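You operate a simulated robot arm through the tools that you are given. There is no shell and no other tool.

The job below is to be done with a simulated robot arm. You get a single attempt, and the scene is never put back.

Task
Move the regulator from the white cylinder to the grey one.
Fine: shut the white cylinder first; lock the regulator on.

Only the result counts: the job must be done as asked and must still hold three seconds after the hand-in. Knocking over, shifting, dropping, spilling or breaking anything else fails it.

Robot
A 6-joint arm with a two-finger gripper, fixed in place. Base frame: the origin is at the foot of the arm, x ahead of it, y to its left, z up. Units: m, rad, N and s.
With the tool pointing down near the work surface it reaches from about 0.26 to 0.82 m from the base axis. Its first joint turns from -2.897 to 2.897 rad. Payload 2.45 kg.
Tool frame: the origin (TCP) lies between the finger pads and is the grasp point; the fingertips stand 0.026 m ahead of it; z points along the fingers, y is the line along which they close. Largest opening 0.096 m; the body of the gripper starts 0.069 m behind the TCP.
Orientation is that of the tool frame in the base frame, as a unit quaternion [x, y, z, w]. With the fingers straight down and closing along the base's y, the tool's x points along the base's -x, its y along +y and its z along -z.

Tools
- The arm moves only by the tool step_arm. Its argument "motion" is a list of rows, each an object (a shift or turn left out is 0, a gripper value left out holds the last) with "offset": the shift along the base's x, y, z in units of 100 mm (1.0 is 100 mm), a list of three; "dr": the turn, a rotation vector about the base's x, y, z in units of 180 degrees (1.0 is 180 degrees), a list of three; "grip": the opening, from 0 (shut) to 1 (fully open). In form: [{"offset": [tx, ty, tz], "dr": [ax, ay, az], "grip": grip}, ...]. A call has 1 to 20 rows; each row is the pose to reach, as a shift and turn from the pose commanded when the call began. A call with a number of a shift or a turn outside -1 to 1 is refused whole. A row lasts 0.2 s, in which the tool goes at most 0.05 m and 0.15 rad; a call with a longer step from one row to the next is refused whole, and so is a gripper value outside its range. A pose out of reach is approached as far as the arm can. The call stops where the force on the tool passes 40 N (or 10 N more than at its start, if that is more) or the arm is blocked; 0.2 s more then pass. Each finger halts on what it meets, pressing with about 41 N; the grip force reading is that of the motor and also rises with nothing between the fingers. The clock runs only during rows and for 0.2 s after the last one: add rows that repeat a pose to give the fingers time. The reply holds the time, the measured pose of the TCP, the force on the tool along the base axes, the opening and the grip force, in the units named above and with some noise, with the torque about the TCP (base axes, N m) and any sound that the robot's microphone picked up.
- Cameras (640 x 400 px; columns grow to the right, rows downward): "scene" is fixed at [0.3925, -0.6515, 1.0492]; the picture's right is [0.96, -0.28, 0.00], its down [-0.12, -0.40, -0.91] and it looks along [0.25, 0.87, -0.42] (base axes); focal length 356 px, centre (320, 200). "wrist" rides on the gripper at [0.082, 0.003, -0.098] in the tool frame; the picture's right is [-0.04, 1.00, 0.00], its down [-0.73, -0.03, -0.68] and it looks along [-0.68, -0.03, 0.73] (tool axes); focal length 256 px, centre (320, 200). There is no depth. A picture from a camera that has moved, and an enlarged one, comes with that camera's place and axes in the base frame and with its lens. The place of the scene camera against the robot may be out by one fixed shift of up to 0.012 m in any direction.
- snapshot(camera): a new picture of that camera. No time passes.
- lift_body(by): slides the trunk up (or, below 0, down) by that many m; the arm rides with it, the base frame stays. It gives what a move gives, with no picture.
- zoom(camera, box): a new picture of the part [left, top, right, bottom] of that camera's present view, enlarged. No time passes.
- finish_job(): hands the job in; it is judged then, once.

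Places have to be worked out from the pictures, the camera data and where the tool is seen. Open the gripper and draw the arm clear of the work before you hand the job in, unless the task says otherwise.

The tools are called after ">>>" by a JSON object that holds its "api" and its "payload". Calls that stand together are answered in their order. step_arm: Moves the arm, as the interface text tells. Its arguments: {"type":"object","properties":{"motion":{"type":"array","items":{"type":"object","properties":{"offset":{"type":"array","items":{"type":"number"}},"dr":{"type":"array","items":{"type":"number"}},"grip":{"type":"number"}}}}},"required":["motion"]} The other tools are called the same way: lift_body (by) slides the trunk up or down; snapshot (camera) takes a picture; zoom (camera, box) takes an enlarged picture of a part of a camera's view; finish_job () hands the job in.

At the start:

```text
time: 0.0
tcp_pos: [0.4489, -0.0339, 0.897]
tool_rot: [0.001, 1.0, 0.0, 0.0]
contact_force: [-0.2, -0.5, -0.2]
moment: [0.02, -0.01, 0.01]
finger_gap: 0.0961
finger_force: 0.0
trunk travel left (down, up): [-0.075, 0.075]
```

scene: 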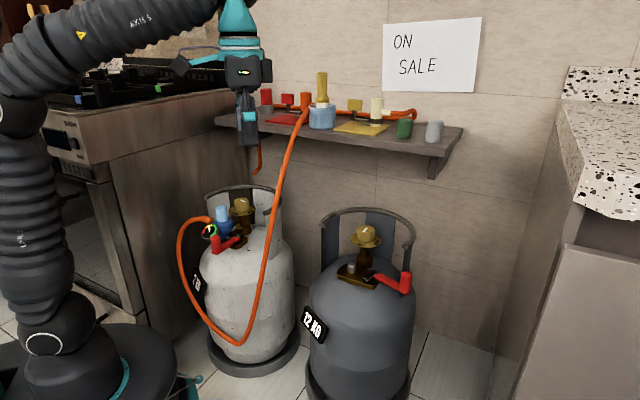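
wrist: 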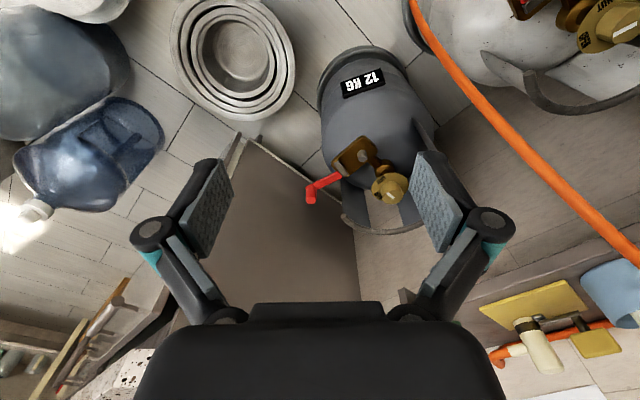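

I start by looking closely at both cylinders and their valves before moving anything.

>>> {"api": "zoom", "payload": {"camera": "scene", "box": [170, 170, 310, 260]}}

>>> {"api": "zoom", "payload": {"camera": "scene", "box": [300, 190, 440, 300]}}

>>> {"api": "zoom", "payload": {"camera": "wrist", "box": [280, 0, 640, 260]}}

>>> {"api": "zoom", "payload": {"camera": "scene", "box": [160, 60, 480, 260]}}

```text
4.44 times, centred on (240, 215) of scene
camera zoom: at [0.3925, -0.6515, 1.0492], right [0.96, -0.28, 0.0], down [-0.12, -0.4, -0.91], along [0.25, 0.87, -0.42], focal length 1583 px, centre (676, 133)
```

zoom: 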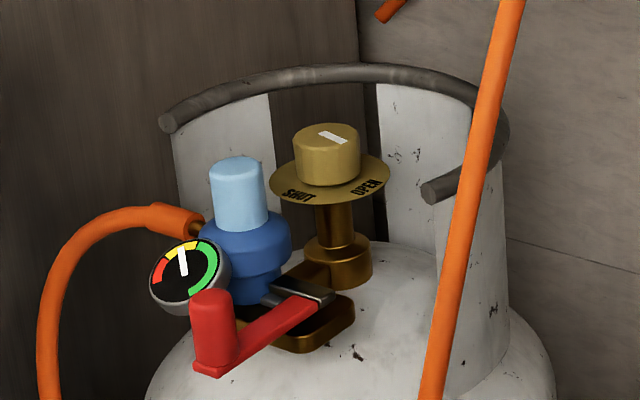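

```text
3.64 times, centred on (370, 245) of scene
camera zoom: at [0.3925, -0.6515, 1.0492], right [0.96, -0.28, 0.0], down [-0.12, -0.4, -0.91], along [0.25, 0.87, -0.42], focal length 1295 px, centre (138, 36)
```

zoom: 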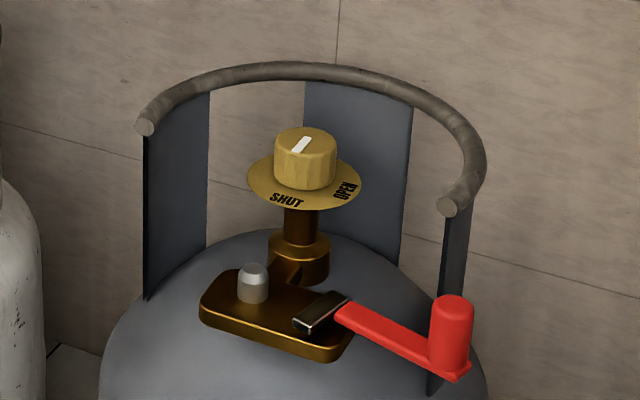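

```text
1.54 times, centred on (460, 130) of wrist
camera zoom: at [0.3678, -0.0311, 0.9968], right [0.04, 1.0, 0.0], down [0.73, -0.03, 0.68], along [0.68, -0.03, -0.73], focal length 394 px, centre (105, 308)
```

zoom: 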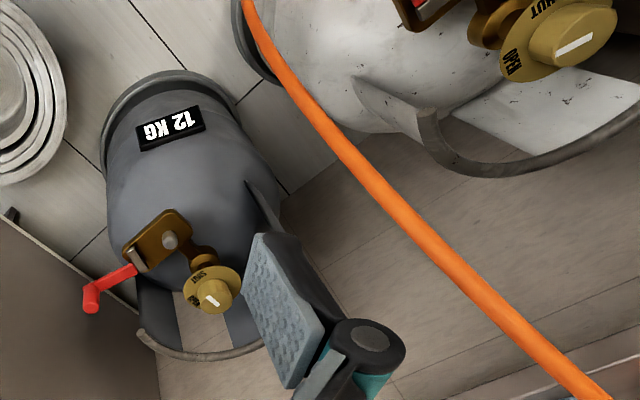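

```text
2.00 times, centred on (320, 160) of scene
camera zoom: at [0.3925, -0.6515, 1.0492], right [0.96, -0.28, 0.0], down [-0.12, -0.4, -0.91], along [0.25, 0.87, -0.42], focal length 712 px, centre (320, 280)
```

zoom: 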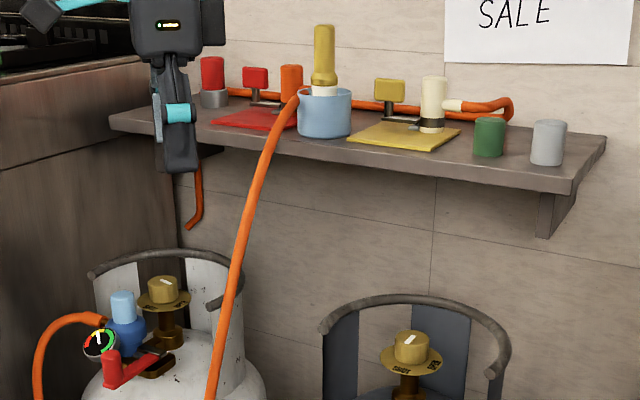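

The regulator (blue, with gauge) sits on the white valve, its lever crosses in front of it, and the white knob points to OPEN. The grey valve has a free peg with its lever swung aside. I turn the tool 90° about the vertical where it is, so the wrist camera looks at the white valve.

>>> {"api": "step_arm", "payload": {"motion": [{"dr": [0, 0, 0.045]}, {"dr": [0, 0, 0.09]}, {"dr": [0, 0, 0.135]}, {"dr": [0, 0, 0.18]}, {"dr": [0, 0, 0.225]}, {"dr": [0, 0, 0.27]}, {"dr": [0, 0, 0.315]}, {"dr": [0, 0, 0.36]}, {"dr": [0, 0, 0.405]}, {"dr": [0, 0, 0.45]}, {"dr": [0, 0, 0.495]}, {"dr": [0, 0, 0.5]}]}}

>>> {"api": "snapshot", "payload": {"camera": "wrist"}}

>>> {"api": "snapshot", "payload": {"camera": "scene"}}

```text
time: 2.6
tcp_pos: [0.4475, -0.0347, 0.8977]
tool_rot: [0.707, -0.707, 0.0, 0.001]
contact_force: [0.6, -1.1, 0.2]
moment: [-0.02, -0.01, 0.0]
finger_gap: 0.096
finger_force: 0.1
trunk travel left (down, up): [-0.075, 0.075]
```

```text
taken
camera wrist: at [0.4463, -0.1157, 0.9973], right [-1.0, 0.04, 0.0], down [0.03, 0.73, 0.68], along [0.03, 0.68, -0.73], focal length 256 px, centre (320, 200)
```

wrist: 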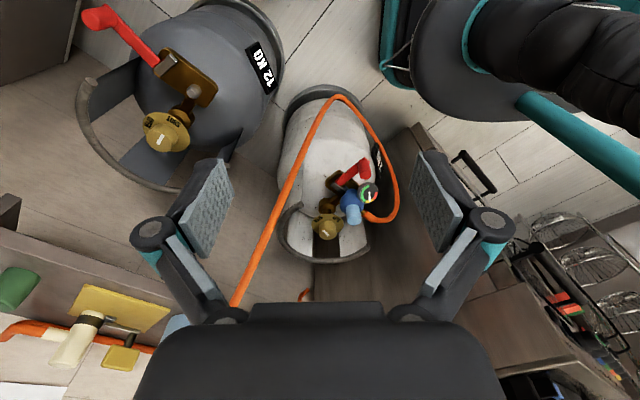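

```text
taken
```

scene: 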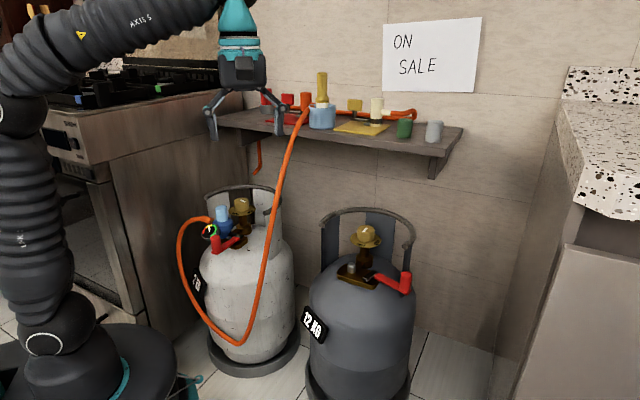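

This view shows both valves, so I zoom in on each for measuring.

>>> {"api": "zoom", "payload": {"camera": "wrist", "box": [270, 130, 420, 280]}}

>>> {"api": "zoom", "payload": {"camera": "wrist", "box": [70, 0, 290, 200]}}

```text
2.67 times, centred on (345, 205) of wrist
camera zoom: at [0.4463, -0.1157, 0.9973], right [-1.0, 0.04, 0.0], down [0.03, 0.73, 0.68], along [0.03, 0.68, -0.73], focal length 683 px, centre (253, 187)
```

zoom: 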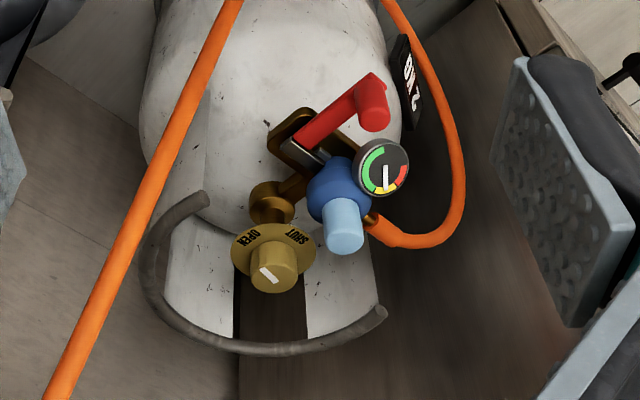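

```text
2.00 times, centred on (180, 100) of wrist
camera zoom: at [0.4463, -0.1157, 0.9973], right [-1.0, 0.04, 0.0], down [0.03, 0.73, 0.68], along [0.03, 0.68, -0.73], focal length 512 px, centre (600, 400)
```

zoom: 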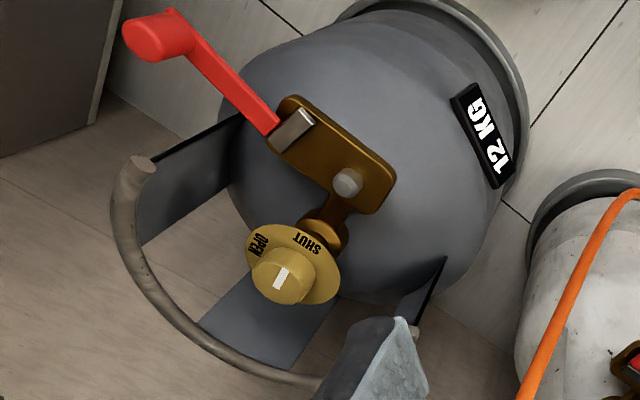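

Combining the views, the white knob is near (0.45, 0.39, 0.58), and the grey knob is near (0.73, 0.10, 0.60). The hose hangs around x 0.50–0.60, y 0.15–0.27. I move toward the white valve in stages, staying on the low-x side of the hose.

>>> {"api": "step_arm", "payload": {"motion": [{"offset": [-0.1, 0.35, -0.1], "grip": 0.75}, {"offset": [-0.15, 0.7, -0.2]}, {"offset": [-0.2, 1.0, -0.3]}]}}

>>> {"api": "step_arm", "payload": {"motion": [{"offset": [0, 0.4, -0.1]}, {"offset": [0, 0.8, -0.2]}, {"offset": [0, 1.0, -0.3]}]}}

>>> {"api": "snapshot", "payload": {"camera": "wrist"}}

>>> {"api": "snapshot", "payload": {"camera": "scene"}}

```text
time: 3.4
tcp_pos: [0.4298, 0.0646, 0.8687]
tool_rot: [-0.707, 0.707, 0.001, 0.0]
contact_force: [-1.1, 0.0, -0.3]
moment: [0.04, -0.03, 0.0]
finger_gap: 0.0722
finger_force: 0.1
trunk travel left (down, up): [-0.075, 0.075]
```

```text
time: 4.2
tcp_pos: [0.4267, 0.1651, 0.8364]
tool_rot: [0.707, -0.707, 0.0, 0.0]
contact_force: [-0.6, -0.1, 0.1]
moment: [0.03, -0.01, 0.04]
finger_gap: 0.0719
finger_force: 0.2
trunk travel left (down, up): [-0.075, 0.075]
```

```text
taken
camera wrist: at [0.4246, 0.0837, 0.9353], right [-1.0, 0.04, 0.0], down [0.03, 0.73, 0.68], along [0.03, 0.68, -0.73], focal length 256 px, centre (320, 200)
```

wrist: 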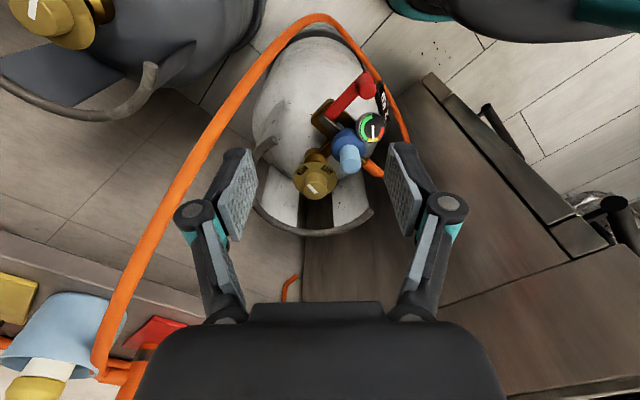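

```text
taken
```

scene: 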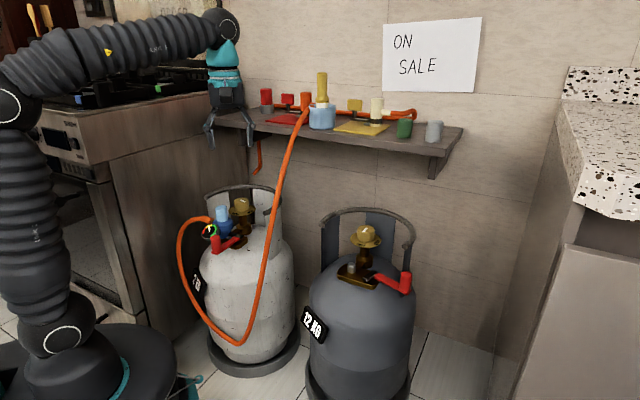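

The gripper is clear of the hose. I zoom on the white valve from this closer view to refine its position.

>>> {"api": "zoom", "payload": {"camera": "wrist", "box": [250, 50, 410, 250]}}

>>> {"api": "zoom", "payload": {"camera": "wrist", "box": [280, 130, 380, 230]}}

```text
2.00 times, centred on (330, 150) of wrist
camera zoom: at [0.4246, 0.0837, 0.9353], right [-1.0, 0.04, 0.0], down [0.03, 0.73, 0.68], along [0.03, 0.68, -0.73], focal length 512 px, centre (300, 300)
```

zoom: 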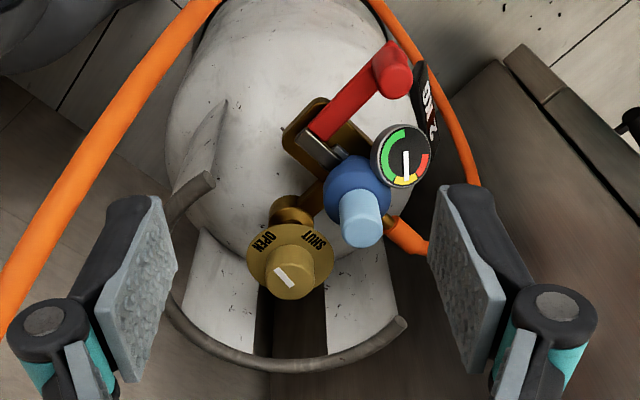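

```text
4.00 times, centred on (330, 180) of wrist
camera zoom: at [0.4246, 0.0837, 0.9353], right [-1.0, 0.04, 0.0], down [0.03, 0.73, 0.68], along [0.03, 0.68, -0.73], focal length 1024 px, centre (280, 280)
```

zoom: 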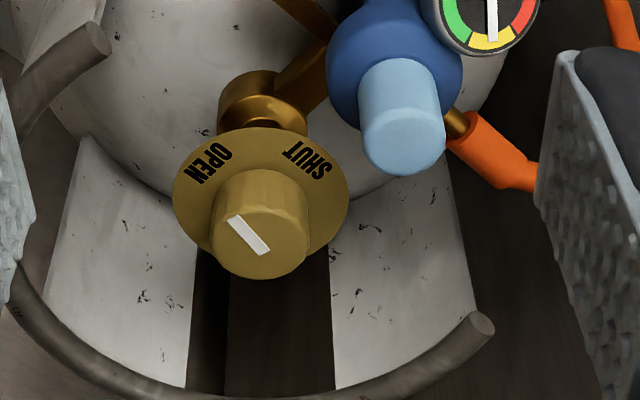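

The white knob top is at about (0.446, 0.387, 0.583), and the collar rim stands at about the same height, 0.11 m from the knob axis. The shelf edge could be close to the wrist, so I zoom on the shelf to place it before going in.

>>> {"api": "zoom", "payload": {"camera": "wrist", "box": [0, 220, 320, 400]}}

>>> {"api": "zoom", "payload": {"camera": "scene", "box": [200, 60, 360, 200]}}

>>> {"api": "zoom", "payload": {"camera": "scene", "box": [320, 70, 480, 190]}}

```text
2.00 times, centred on (160, 310) of wrist
camera zoom: at [0.4246, 0.0837, 0.9353], right [-1.0, 0.04, 0.0], down [0.03, 0.73, 0.68], along [0.03, 0.68, -0.73], focal length 512 px, centre (640, -20)
```

zoom: 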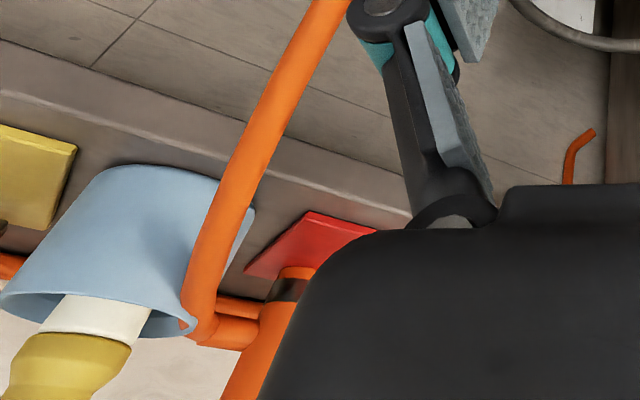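

```text
2.86 times, centred on (280, 130) of scene
camera zoom: at [0.3925, -0.6515, 1.0492], right [0.96, -0.28, 0.0], down [-0.12, -0.4, -0.91], along [0.25, 0.87, -0.42], focal length 1018 px, centre (434, 400)
```

zoom: 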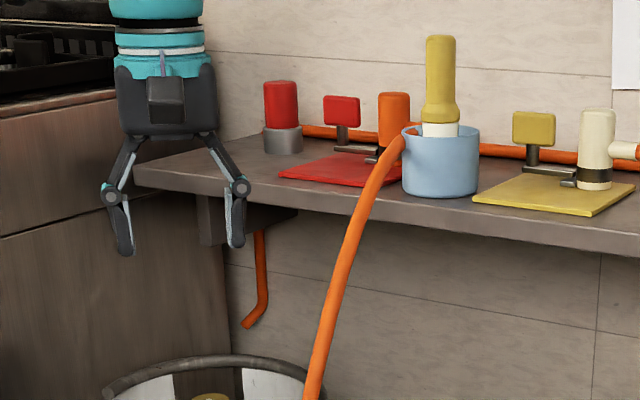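

```text
3.33 times, centred on (400, 130) of scene
camera zoom: at [0.3925, -0.6515, 1.0492], right [0.96, -0.28, 0.0], down [-0.12, -0.4, -0.91], along [0.25, 0.87, -0.42], focal length 1188 px, centre (53, 433)
```

zoom: 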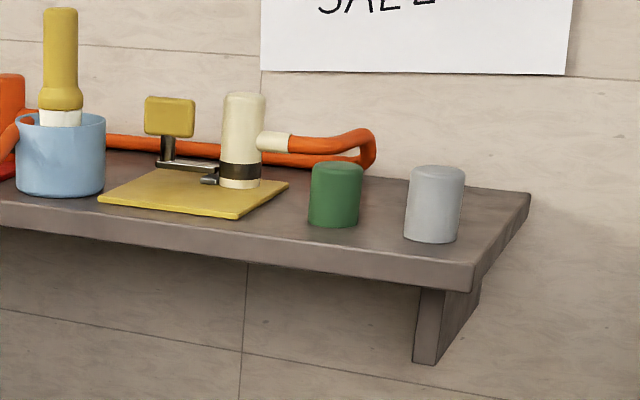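

The shelf top is at z≈0.80 and its front edge runs about 0.10–0.12 m behind both knob axes, so a vertical wrist clears it. I move in over the white knob, staying at lower x until past the hose.

>>> {"api": "step_arm", "payload": {"motion": [{"offset": [-0.1, 0.35, -0.05]}, {"offset": [-0.1, 0.7, -0.15]}, {"offset": [-0.1, 1.0, -0.3]}]}}

>>> {"api": "step_arm", "payload": {"motion": [{"offset": [0.05, 0.35, -0.1]}, {"offset": [0.15, 0.7, -0.25]}, {"offset": [0.27, 1.0, -0.5]}]}}

>>> {"api": "snapshot", "payload": {"camera": "wrist"}}

>>> {"api": "snapshot", "payload": {"camera": "scene"}}

```text
time: 5.0
tcp_pos: [0.4172, 0.2668, 0.8091]
tool_rot: [0.707, -0.707, 0.0, 0.0]
contact_force: [-0.1, -0.7, -0.1]
moment: [-0.01, 0.0, -0.01]
finger_gap: 0.0721
finger_force: 0.1
trunk travel left (down, up): [-0.075, 0.075]
```

```text
time: 5.8
tcp_pos: [0.4428, 0.3659, 0.7586]
tool_rot: [-0.707, 0.707, -0.001, 0.001]
contact_force: [-0.4, -0.5, -0.3]
moment: [0.04, -0.01, -0.04]
finger_gap: 0.072
finger_force: 0.1
trunk travel left (down, up): [-0.075, 0.075]
```

```text
taken
camera wrist: at [0.4405, 0.2842, 0.8578], right [-1.0, 0.04, 0.0], down [0.03, 0.73, 0.68], along [0.03, 0.68, -0.73], focal length 256 px, centre (320, 200)
```

wrist: 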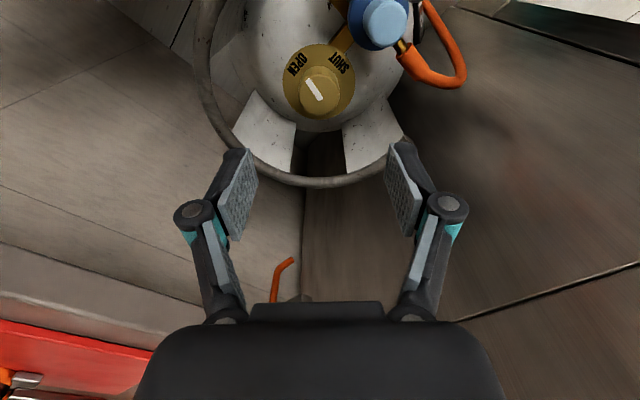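

```text
taken
```

scene: 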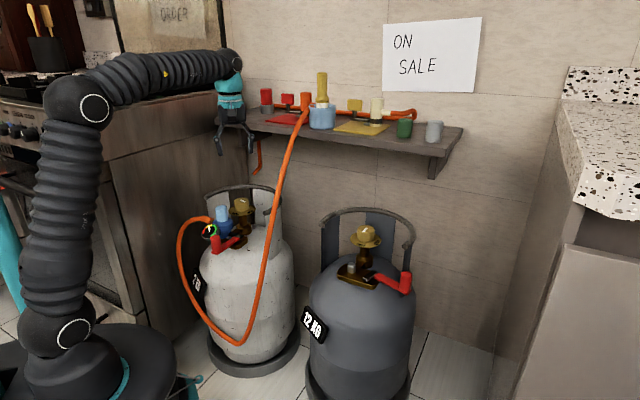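

>>> {"api": "zoom", "payload": {"camera": "wrist", "box": [260, 0, 420, 130]}}

>>> {"api": "zoom", "payload": {"camera": "scene", "box": [190, 60, 310, 150]}}

```text
3.08 times, centred on (340, 65) of wrist
camera zoom: at [0.4405, 0.2842, 0.8578], right [-1.0, 0.04, 0.0], down [0.03, 0.73, 0.68], along [0.03, 0.68, -0.73], focal length 788 px, centre (258, 615)
```

zoom: 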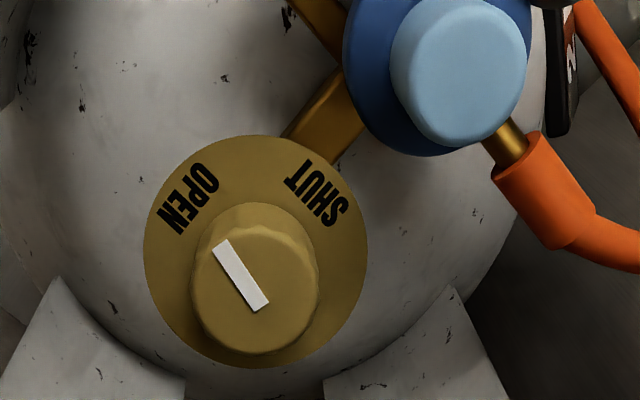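

```text
4.44 times, centred on (250, 105) of scene
camera zoom: at [0.3925, -0.6515, 1.0492], right [0.96, -0.28, 0.0], down [-0.12, -0.4, -0.91], along [0.25, 0.87, -0.42], focal length 1583 px, centre (631, 622)
```

zoom: 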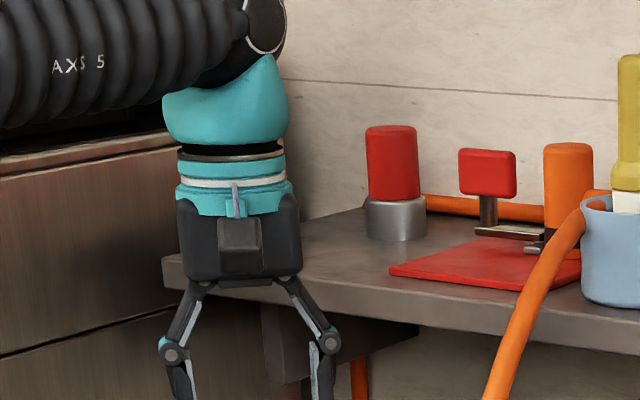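

The knob axis reads (0.445, 0.386), its top is at z≈0.587 and the dial plate is at about 0.55. I come over the knob and descend to 0.66 to check alignment.

>>> {"api": "step_arm", "payload": {"motion": [{"offset": [0.02, 0.21, -0.3]}, {"offset": [0.02, 0.21, -0.65]}, {"offset": [0.02, 0.21, -1.0]}, {"offset": [0.02, 0.21, -1.0]}]}}

>>> {"api": "snapshot", "payload": {"camera": "wrist"}}

>>> {"api": "zoom", "payload": {"camera": "scene", "box": [170, 80, 330, 260]}}

```text
time: 6.8
tcp_pos: [0.4472, 0.3861, 0.6556]
tool_rot: [-0.707, 0.707, 0.001, 0.0]
contact_force: [0.2, 0.1, 0.2]
moment: [0.01, -0.03, 0.0]
finger_gap: 0.0722
finger_force: 0.1
trunk travel left (down, up): [-0.075, 0.075]
```

```text
taken
camera wrist: at [0.4448, 0.3046, 0.7555], right [-1.0, 0.04, 0.0], down [0.03, 0.73, 0.68], along [0.03, 0.68, -0.73], focal length 256 px, centre (320, 200)
```

wrist: 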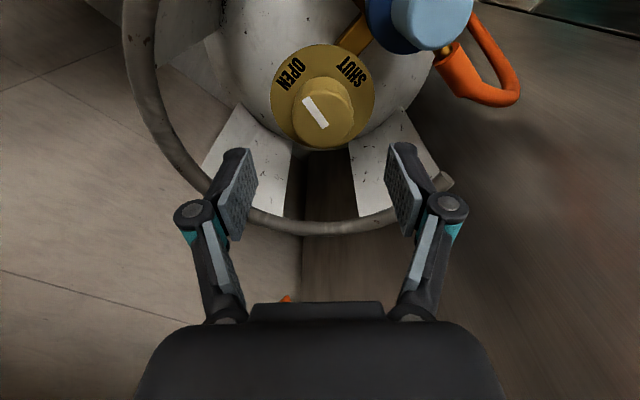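

```text
2.22 times, centred on (250, 170) of scene
camera zoom: at [0.3925, -0.6515, 1.0492], right [0.96, -0.28, 0.0], down [-0.12, -0.4, -0.91], along [0.25, 0.87, -0.42], focal length 792 px, centre (476, 267)
```

zoom: 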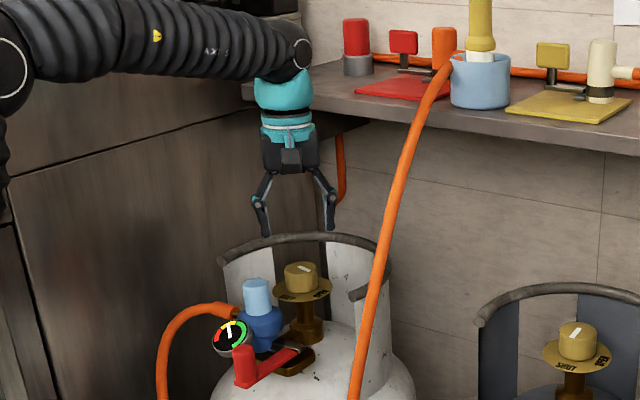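

>>> {"api": "zoom", "payload": {"camera": "wrist", "box": [240, 20, 420, 180]}}

```text
2.50 times, centred on (330, 100) of wrist
camera zoom: at [0.4448, 0.3046, 0.7555], right [-1.0, 0.04, 0.0], down [0.03, 0.73, 0.68], along [0.03, 0.68, -0.73], focal length 640 px, centre (295, 450)
```

zoom: 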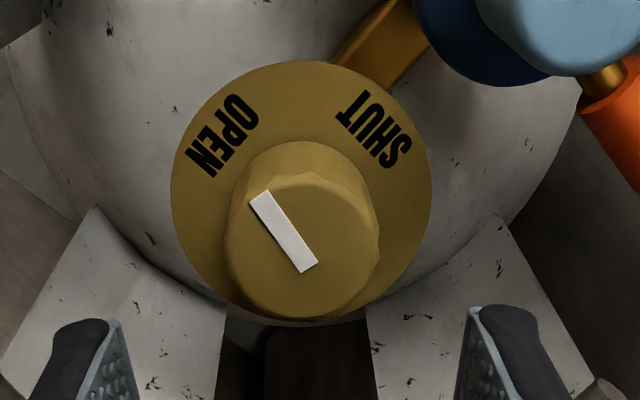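

The knob axis refines to (0.446, 0.3835), with its top at 0.587 and the plate at 0.552. I descend so the fingertips stop a few mm above the plate (TCP z≈0.585) and then check before closing.

>>> {"api": "step_arm", "payload": {"motion": [{"offset": [-0.012, -0.025, -0.3]}, {"offset": [-0.012, -0.025, -0.5]}, {"offset": [-0.012, -0.025, -0.62]}, {"offset": [-0.012, -0.025, -0.69]}, {"offset": [-0.012, -0.025, -0.69]}]}}

>>> {"api": "snapshot", "payload": {"camera": "wrist"}}

>>> {"api": "zoom", "payload": {"camera": "scene", "box": [180, 130, 300, 260]}}

```text
time: 8.0
tcp_pos: [0.4458, 0.383, 0.589]
tool_rot: [-0.707, 0.707, 0.0, 0.0]
contact_force: [-0.4, -0.2, 0.3]
moment: [-0.04, 0.0, 0.02]
finger_gap: 0.072
finger_force: 0.1
trunk travel left (down, up): [-0.075, 0.075]
```

```text
taken
camera wrist: at [0.4432, 0.3013, 0.6881], right [-1.0, 0.04, 0.0], down [0.03, 0.73, 0.68], along [0.03, 0.68, -0.73], focal length 256 px, centre (320, 200)
```

wrist: 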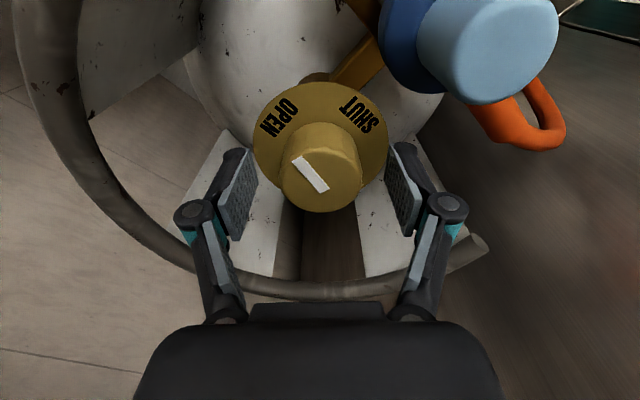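

```text
3.08 times, centred on (240, 195) of scene
camera zoom: at [0.3925, -0.6515, 1.0492], right [0.96, -0.28, 0.0], down [-0.12, -0.4, -0.91], along [0.25, 0.87, -0.42], focal length 1096 px, centre (566, 215)
```

zoom: 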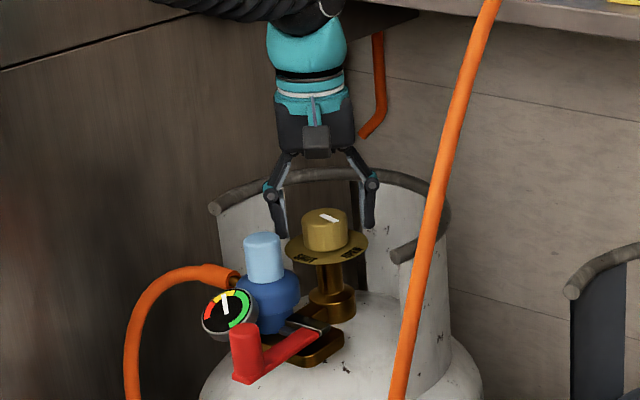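

The fingers straddle the knob with the tips about 10 mm above the plate. I lower 3 mm and close on the knob.

>>> {"api": "step_arm", "payload": {"motion": [{"offset": [0, -0.01, -0.03]}, {"offset": [0, -0.01, -0.03], "grip": 0.3}, {"offset": [0, -0.01, -0.03], "grip": 0.3}, {"offset": [0, -0.01, -0.03], "grip": 0.3}]}}

>>> {"api": "snapshot", "payload": {"camera": "wrist"}}

```text
time: 9.0
tcp_pos: [0.4456, 0.3824, 0.5862]
tool_rot: [-0.707, 0.707, 0.0, 0.0]
contact_force: [-8.7, -2.2, 4.6]
moment: [-0.25, 0.53, 0.08]
finger_gap: 0.0442
finger_force: 45.0
trunk travel left (down, up): [-0.075, 0.075]
```

```text
taken
camera wrist: at [0.4431, 0.3011, 0.6853], right [-1.0, 0.04, 0.0], down [0.03, 0.73, 0.68], along [0.03, 0.68, -0.73], focal length 256 px, centre (320, 200)
```

wrist: 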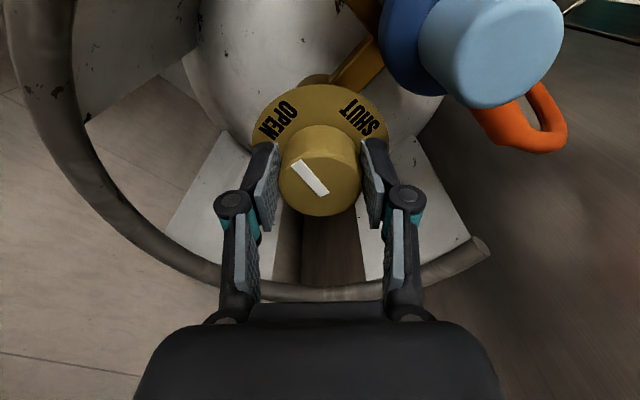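

The knob is gripped (gap 44 mm). I begin turning clockwise toward SHUT and watch the torque.

>>> {"api": "step_arm", "payload": {"motion": [{"offset": [-0.01, 0, 0], "dr": [0, 0, -0.03]}, {"offset": [-0.01, 0, 0], "dr": [0, 0, -0.07]}, {"offset": [-0.01, 0, 0], "dr": [0, 0, -0.11]}, {"offset": [-0.01, 0, 0], "dr": [0, 0, -0.15]}, {"offset": [-0.01, 0, 0], "dr": [0, 0, -0.15]}]}}

>>> {"api": "snapshot", "payload": {"camera": "wrist"}}

>>> {"api": "zoom", "payload": {"camera": "scene", "box": [180, 130, 300, 260]}}

```text
time: 10.2
tcp_pos: [0.4431, 0.3823, 0.5851]
tool_rot: [-0.521, 0.854, 0.002, -0.003]
contact_force: [-19.0, 5.6, 5.6]
moment: [0.5, 0.79, 0.14]
finger_gap: 0.0443
finger_force: 45.6
trunk travel left (down, up): [-0.075, 0.075]
stopped in row 5: the force on the tool passed its limit at 41 N (the readings are from after the stop); the commanded pose is now the measured one
```

```text
taken
camera wrist: at [0.4042, 0.3123, 0.6855], right [-0.87, 0.49, 0.01], down [0.37, 0.64, 0.68], along [0.33, 0.59, -0.74], focal length 256 px, centre (320, 200)
```

wrist: 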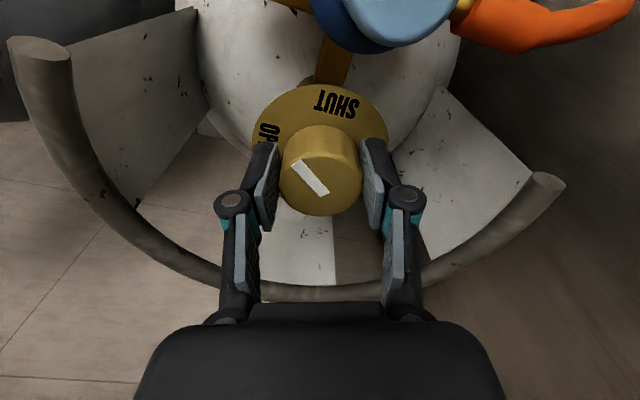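

```text
3.08 times, centred on (240, 195) of scene
camera zoom: at [0.3925, -0.6515, 1.0492], right [0.96, -0.28, 0.0], down [-0.12, -0.4, -0.91], along [0.25, 0.87, -0.42], focal length 1096 px, centre (566, 215)
```

zoom: 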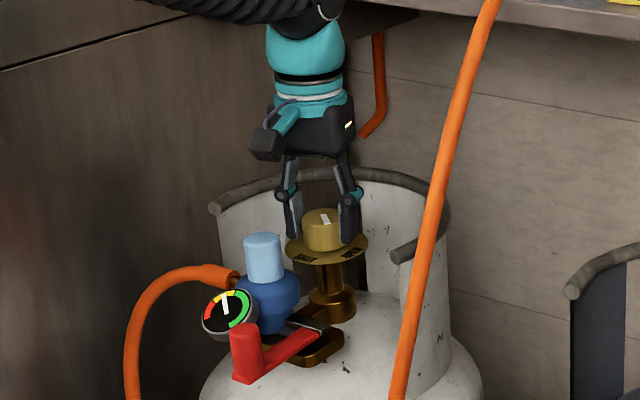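

The knob turns with the gripper, but side force built up because the tool and knob axes differ slightly. I yield about 1 mm in the direction of the force and read the change.

>>> {"api": "step_arm", "payload": {"motion": [{"offset": [-0.01, 0.003, 0.0]}, {"offset": [-0.01, 0.003, 0.0]}]}}

```text
time: 10.8
tcp_pos: [0.4427, 0.3827, 0.5861]
tool_rot: [-0.522, 0.853, 0.0, -0.003]
contact_force: [-19.7, 4.8, 11.9]
moment: [-0.39, 1.36, 0.11]
finger_gap: 0.0441
finger_force: 45.1
trunk travel left (down, up): [-0.075, 0.075]
```

>>> {"api": "step_arm", "payload": {"motion": [{"offset": [-0.02, 0.01, 0.0]}, {"offset": [-0.02, 0.01, 0.0]}]}}

```text
time: 11.4
tcp_pos: [0.4416, 0.3832, 0.5861]
tool_rot: [-0.521, 0.853, 0.0, -0.001]
contact_force: [-6.0, 0.7, 14.7]
moment: [-0.15, 0.62, 0.05]
finger_gap: 0.0441
finger_force: 44.4
trunk travel left (down, up): [-0.075, 0.075]
```

Yielding lowers the force, and the geometry implies the true knob axis is nearer (0.4455, 0.390), so I had gripped it 8 mm off centre along the pads. I open slightly, re-centre and look again.

>>> {"api": "step_arm", "payload": {"motion": [{"grip": 0.65}, {"grip": 0.65}, {"offset": [0.04, 0.065, 0.0]}, {"offset": [0.04, 0.065, 0.0]}]}}

>>> {"api": "snapshot", "payload": {"camera": "wrist"}}

>>> {"api": "zoom", "payload": {"camera": "scene", "box": [200, 160, 280, 250]}}

```text
time: 12.4
tcp_pos: [0.4461, 0.3902, 0.5861]
tool_rot: [-0.522, 0.853, 0.001, -0.003]
contact_force: [-0.4, 0.3, -0.7]
moment: [0.0, -0.02, 0.0]
finger_gap: 0.0624
finger_force: 0.0
trunk travel left (down, up): [-0.075, 0.075]
```

```text
taken
camera wrist: at [0.4067, 0.3203, 0.6852], right [-0.87, 0.49, 0.0], down [0.36, 0.64, 0.68], along [0.33, 0.59, -0.74], focal length 256 px, centre (320, 200)
```

wrist: 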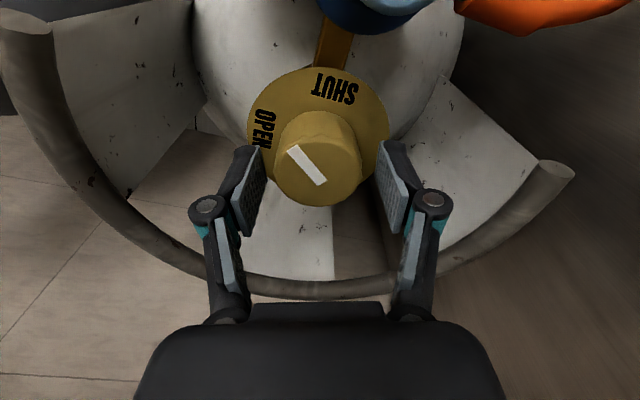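

```text
4.44 times, centred on (240, 205) of scene
camera zoom: at [0.3925, -0.6515, 1.0492], right [0.96, -0.28, 0.0], down [-0.12, -0.4, -0.91], along [0.25, 0.87, -0.42], focal length 1583 px, centre (676, 178)
```

zoom: 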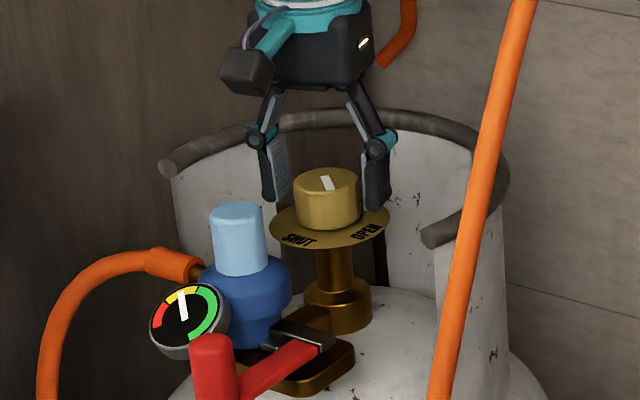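

Now the tool is nearly centred on the knob (axis ≈ (0.4458, 0.388)), and the tips are about 9 mm above the plate. I lower 4 mm, close again and read the forces.

>>> {"api": "step_arm", "payload": {"motion": [{"offset": [-0.003, -0.018, -0.04]}, {"offset": [-0.003, -0.018, -0.04], "grip": 0.3}, {"offset": [-0.003, -0.018, -0.04], "grip": 0.3}, {"offset": [-0.003, -0.018, -0.04], "grip": 0.3}]}}

```text
time: 13.4
tcp_pos: [0.4462, 0.388, 0.5816]
tool_rot: [-0.521, 0.854, 0.0, -0.002]
contact_force: [-1.1, 0.6, 2.3]
moment: [-0.07, 0.09, -0.01]
finger_gap: 0.0439
finger_force: 44.8
trunk travel left (down, up): [-0.075, 0.075]
```

The grip is now centred with hardly any side force. I turn another stretch clockwise.

>>> {"api": "step_arm", "payload": {"motion": [{"dr": [0, 0, -0.03]}, {"dr": [0, 0, -0.06]}, {"dr": [0, 0, -0.09]}, {"dr": [0, 0, -0.12]}, {"dr": [0, 0, -0.15]}, {"dr": [0, 0, -0.15]}]}}

>>> {"api": "snapshot", "payload": {"camera": "wrist"}}

```text
time: 14.8
tcp_pos: [0.4448, 0.3894, 0.5811]
tool_rot: [-0.306, 0.952, 0.001, -0.003]
contact_force: [-3.4, -1.1, -3.8]
moment: [0.58, -0.84, 0.0]
finger_gap: 0.0444
finger_force: 45.4
trunk travel left (down, up): [-0.075, 0.075]
```

```text
taken
camera wrist: at [0.3787, 0.3438, 0.6811], right [-0.55, 0.83, 0.0], down [0.62, 0.4, 0.68], along [0.56, 0.37, -0.74], focal length 256 px, centre (320, 200)
```

wrist: 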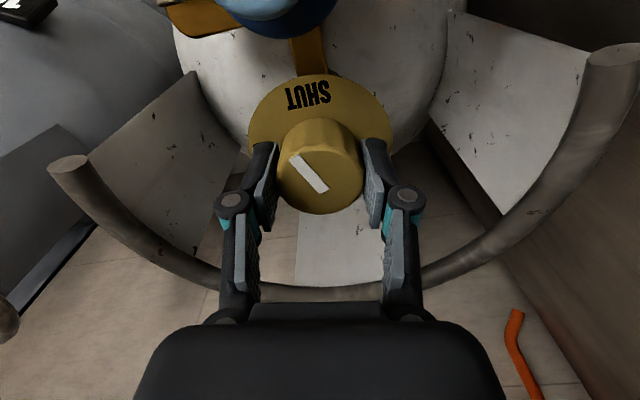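

The pointer has moved to about 20° short of the SHUT mark. I keep turning in small steps and watch for the end stop.

>>> {"api": "step_arm", "payload": {"motion": [{"dr": [0, 0, -0.025]}, {"dr": [0, 0, -0.05]}, {"dr": [0, 0, -0.075]}, {"dr": [0, 0, -0.1]}, {"dr": [0, 0, -0.1]}]}}

>>> {"api": "snapshot", "payload": {"camera": "wrist"}}

>>> {"api": "zoom", "payload": {"camera": "scene", "box": [180, 150, 300, 260]}}

```text
time: 16.1
tcp_pos: [0.4455, 0.3891, 0.5814]
tool_rot: [-0.155, 0.988, 0.002, -0.002]
contact_force: [-0.9, 0.8, -3.1]
moment: [-0.11, 0.65, -0.02]
finger_gap: 0.044
finger_force: 45.3
trunk travel left (down, up): [-0.075, 0.075]
```

```text
taken
camera wrist: at [0.3681, 0.3668, 0.6811], right [-0.27, 0.96, 0.0], down [0.71, 0.19, 0.68], along [0.65, 0.18, -0.74], focal length 256 px, centre (320, 200)
```

wrist: 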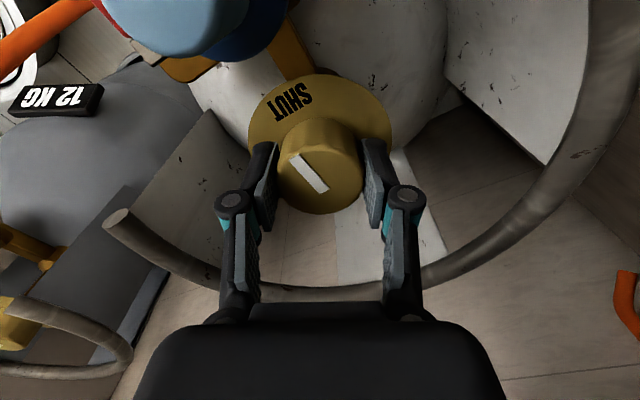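

```text
3.64 times, centred on (240, 205) of scene
camera zoom: at [0.3925, -0.6515, 1.0492], right [0.96, -0.28, 0.0], down [-0.12, -0.4, -0.91], along [0.25, 0.87, -0.42], focal length 1295 px, centre (611, 182)
```

zoom: 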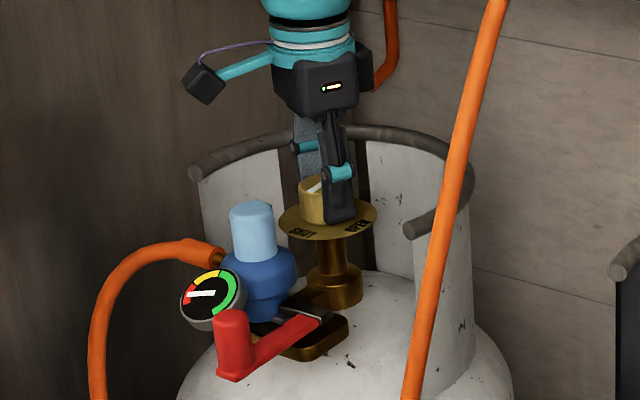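

The gauge needle has fallen into the red zone, so the valve is closing. I continue to the end stop in small steps.

>>> {"api": "step_arm", "payload": {"motion": [{"dr": [0, 0, -0.02]}, {"dr": [0, 0, -0.04]}, {"dr": [0, 0, -0.06]}, {"dr": [0, 0, -0.08]}, {"dr": [0, 0, -0.08]}]}}

>>> {"api": "snapshot", "payload": {"camera": "wrist"}}

>>> {"api": "zoom", "payload": {"camera": "scene", "box": [180, 150, 300, 260]}}

```text
time: 17.2
tcp_pos: [0.4461, 0.3881, 0.5816]
tool_rot: [-0.03, 1.0, 0.002, -0.002]
contact_force: [-0.8, 1.8, -2.0]
moment: [0.01, -0.05, 1.11]
finger_gap: 0.0446
finger_force: 45.2
trunk travel left (down, up): [-0.075, 0.075]
```

```text
taken
camera wrist: at [0.3647, 0.3869, 0.681], right [-0.02, 1.0, 0.0], down [0.74, 0.01, 0.68], along [0.68, 0.02, -0.74], focal length 256 px, centre (320, 200)
```

wrist: 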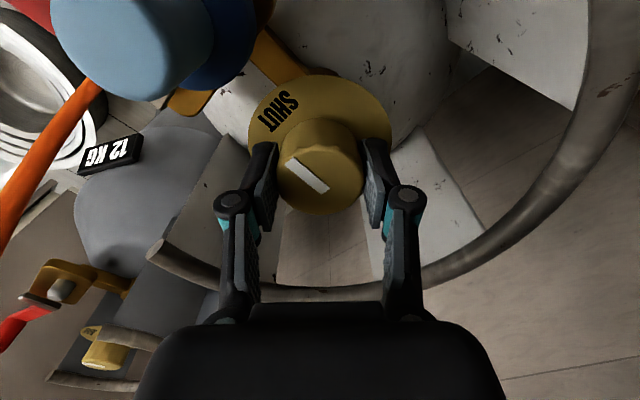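

```text
3.64 times, centred on (240, 205) of scene
camera zoom: at [0.3925, -0.6515, 1.0492], right [0.96, -0.28, 0.0], down [-0.12, -0.4, -0.91], along [0.25, 0.87, -0.42], focal length 1295 px, centre (611, 182)
```

zoom: 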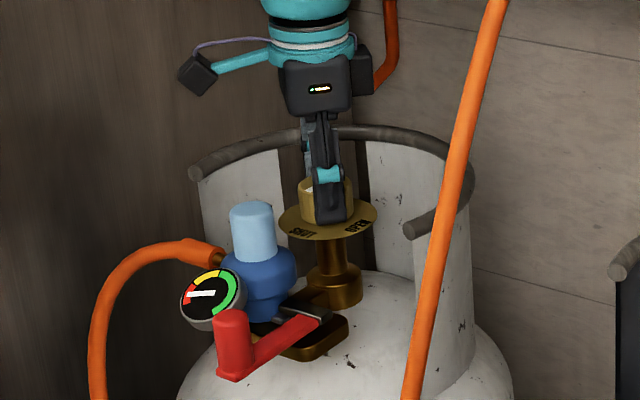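

The moment rose to 1.1 N m and the knob stopped with its pointer on SHUT, so the white cylinder is shut. I open the fingers and rise to examine the locking lever.

>>> {"api": "step_arm", "payload": {"motion": [{"grip": 0.7}, {"grip": 0.7}, {"grip": 0.7}, {"offset": [0, 0, 0.3]}, {"offset": [0, 0, 0.7]}, {"offset": [0, 0, 1.0]}, {"offset": [0, 0, 1.0]}]}}

>>> {"api": "snapshot", "payload": {"camera": "wrist"}}

>>> {"api": "zoom", "payload": {"camera": "scene", "box": [180, 170, 280, 260]}}

```text
time: 18.9
tcp_pos: [0.4469, 0.3882, 0.6823]
tool_rot: [-0.03, 1.0, 0.001, -0.002]
contact_force: [-0.5, -0.3, 1.0]
moment: [0.0, -0.01, -0.03]
finger_gap: 0.067
finger_force: 0.0
trunk travel left (down, up): [-0.075, 0.075]
```

```text
taken
camera wrist: at [0.3664, 0.387, 0.7815], right [-0.02, 1.0, 0.0], down [0.74, 0.01, 0.68], along [0.68, 0.02, -0.74], focal length 256 px, centre (320, 200)
```

wrist: 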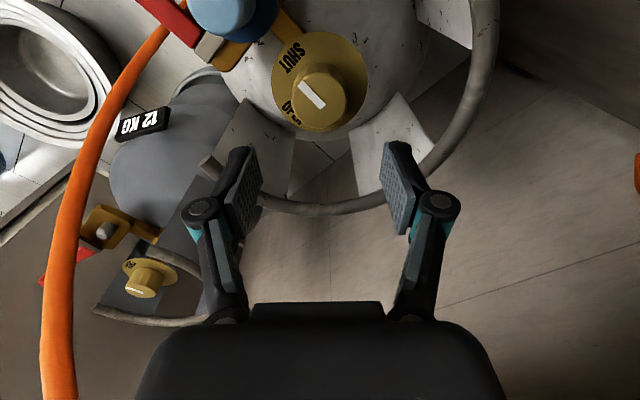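

```text
4.44 times, centred on (230, 215) of scene
camera zoom: at [0.3925, -0.6515, 1.0492], right [0.96, -0.28, 0.0], down [-0.12, -0.4, -0.91], along [0.25, 0.87, -0.42], focal length 1583 px, centre (720, 133)
```

zoom: 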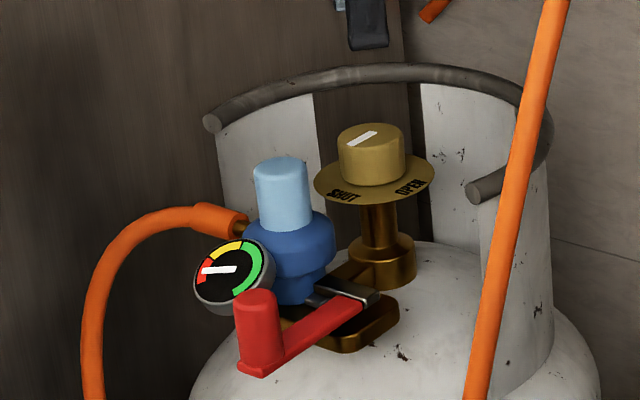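

The pointer is on SHUT. Next I move to look down at the regulator and its lever from the robot side.

>>> {"api": "step_arm", "payload": {"motion": [{"offset": [-0.1, -0.1, 0.3], "dr": [0, 0, 0.04]}, {"offset": [-0.4, -0.3, 0.6], "dr": [0, 0, 0.08]}, {"offset": [-0.7, -0.55, 0.7], "dr": [0, 0, 0.12]}, {"offset": [-0.99, -0.75, 0.7], "dr": [0, 0, 0.16]}, {"offset": [-0.99, -0.75, 0.7], "dr": [0, 0, 0.2]}, {"offset": [-0.99, -0.75, 0.7], "dr": [0, 0, 0.2]}]}}

>>> {"api": "snapshot", "payload": {"camera": "wrist"}}

>>> {"api": "zoom", "payload": {"camera": "wrist", "box": [220, 0, 460, 200]}}

```text
time: 20.2
tcp_pos: [0.3484, 0.3141, 0.7518]
tool_rot: [-0.338, 0.941, 0.001, -0.002]
contact_force: [0.2, 0.4, 0.0]
moment: [-0.05, 0.0, -0.03]
finger_gap: 0.0673
finger_force: 0.1
trunk travel left (down, up): [-0.075, 0.075]
```

```text
taken
camera wrist: at [0.2842, 0.2649, 0.851], right [-0.6, 0.8, 0.0], down [0.59, 0.44, 0.68], along [0.54, 0.41, -0.74], focal length 256 px, centre (320, 200)
```

wrist: 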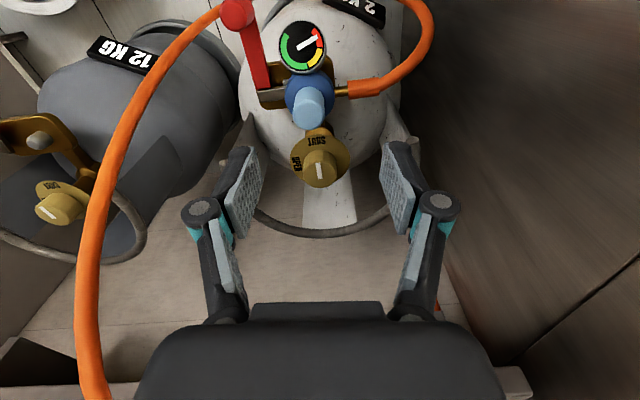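

```text
2.00 times, centred on (340, 100) of wrist
camera zoom: at [0.2842, 0.2649, 0.851], right [-0.6, 0.8, 0.0], down [0.59, 0.44, 0.68], along [0.54, 0.41, -0.74], focal length 512 px, centre (280, 400)
```

zoom: 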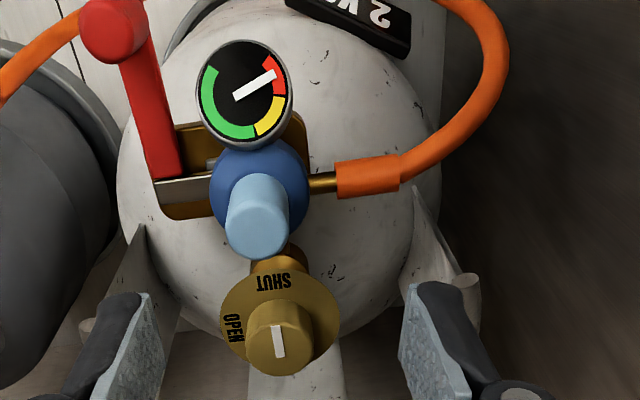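

The lever pivots beside the peg, and on white it points straight out from the valve, which is locked. On grey it is swung 90° to the side, so unlocking means pushing the handle counter-clockwise (seen from above). I take a closer view from the front to fix the handle, arm and gauge positions.

>>> {"api": "step_arm", "payload": {"motion": [{"offset": [-0.2, -0.35, -0.1]}, {"offset": [-0.35, -0.7, -0.3]}, {"offset": [-0.48, -1.0, -0.5]}, {"offset": [-0.48, -1.0, -0.5]}]}}

>>> {"api": "snapshot", "payload": {"camera": "wrist"}}

>>> {"api": "zoom", "payload": {"camera": "wrist", "box": [200, 60, 440, 220]}}

>>> {"api": "snapshot", "payload": {"camera": "scene"}}

```text
time: 21.2
tcp_pos: [0.2979, 0.2127, 0.7001]
tool_rot: [-0.336, 0.942, 0.002, -0.002]
contact_force: [-0.8, 0.3, 0.4]
moment: [-0.01, -0.01, -0.03]
finger_gap: 0.0671
finger_force: 0.0
trunk travel left (down, up): [-0.075, 0.075]
```

```text
taken
camera wrist: at [0.2343, 0.1636, 0.7996], right [-0.6, 0.8, 0.0], down [0.59, 0.44, 0.68], along [0.54, 0.41, -0.74], focal length 256 px, centre (320, 200)
```

wrist: 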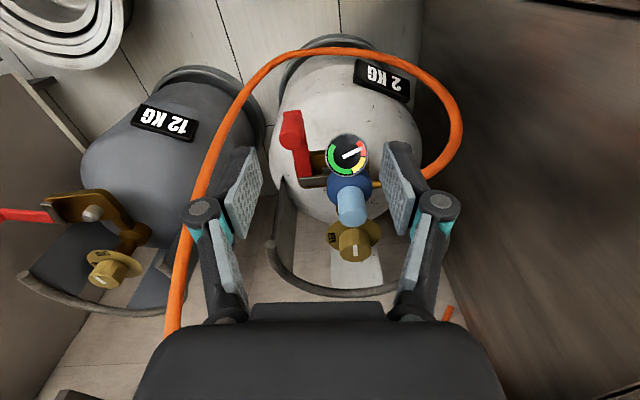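

```text
2.50 times, centred on (320, 140) of wrist
camera zoom: at [0.2343, 0.1636, 0.7996], right [-0.6, 0.8, 0.0], down [0.59, 0.44, 0.68], along [0.54, 0.41, -0.74], focal length 640 px, centre (320, 350)
```

zoom: 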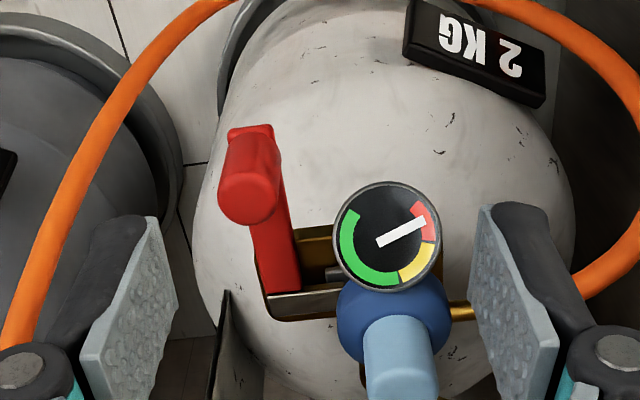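

```text
taken
```

scene: 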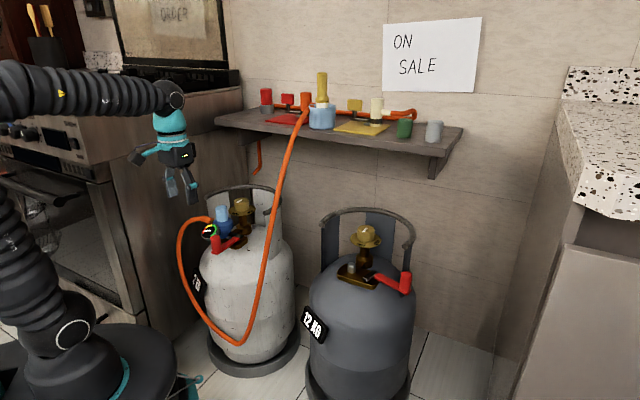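

The handle top is at about (0.364, 0.224, 0.553) and the pivot is near (0.419, 0.280), so the lever radius is about 78 mm. I'll close the fingers into a fist and push the handle along its arc, starting in the gap between the gauge and the handle. First I hover there and check.

>>> {"api": "step_arm", "payload": {"motion": [{"offset": [0.1, 0.1, -0.2], "dr": [0, 0, 0.01], "grip": 0}, {"offset": [0.25, 0.22, -0.5], "dr": [0, 0, 0.03]}, {"offset": [0.376, 0.333, -0.8], "dr": [0, 0, 0.03]}, {"offset": [0.376, 0.333, -1.0], "dr": [0, 0, 0.03]}, {"offset": [0.376, 0.333, -1.0], "dr": [0, 0, 0.03]}]}}

>>> {"api": "snapshot", "payload": {"camera": "wrist"}}

>>> {"api": "zoom", "payload": {"camera": "scene", "box": [180, 150, 300, 260]}}

```text
time: 22.4
tcp_pos: [0.3342, 0.2474, 0.5994]
tool_rot: [-0.38, 0.925, 0.001, -0.002]
contact_force: [-0.7, -0.2, 0.3]
moment: [-0.01, -0.03, 0.0]
finger_gap: 0.0
finger_force: 28.6
trunk travel left (down, up): [-0.075, 0.075]
```

```text
taken
camera wrist: at [0.2752, 0.1928, 0.6995], right [-0.68, 0.74, 0.0], down [0.54, 0.5, 0.68], along [0.5, 0.46, -0.74], focal length 256 px, centre (320, 200)
```

wrist: 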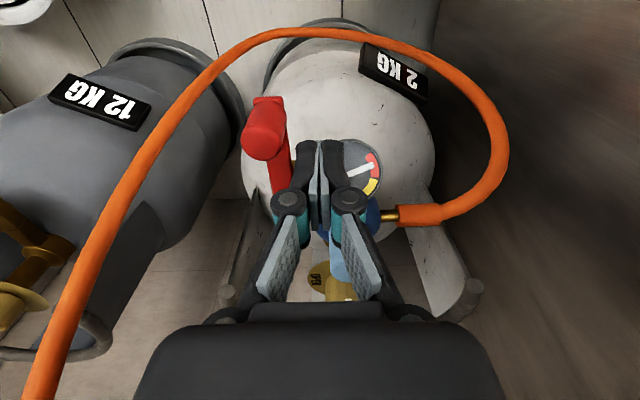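

```text
3.64 times, centred on (240, 205) of scene
camera zoom: at [0.3925, -0.6515, 1.0492], right [0.96, -0.28, 0.0], down [-0.12, -0.4, -0.91], along [0.25, 0.87, -0.42], focal length 1295 px, centre (611, 182)
```

zoom: 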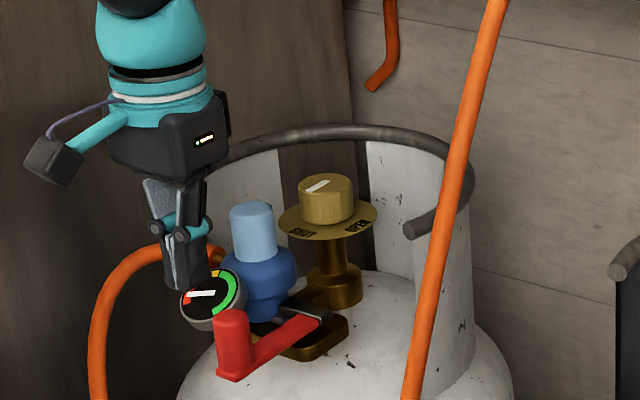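

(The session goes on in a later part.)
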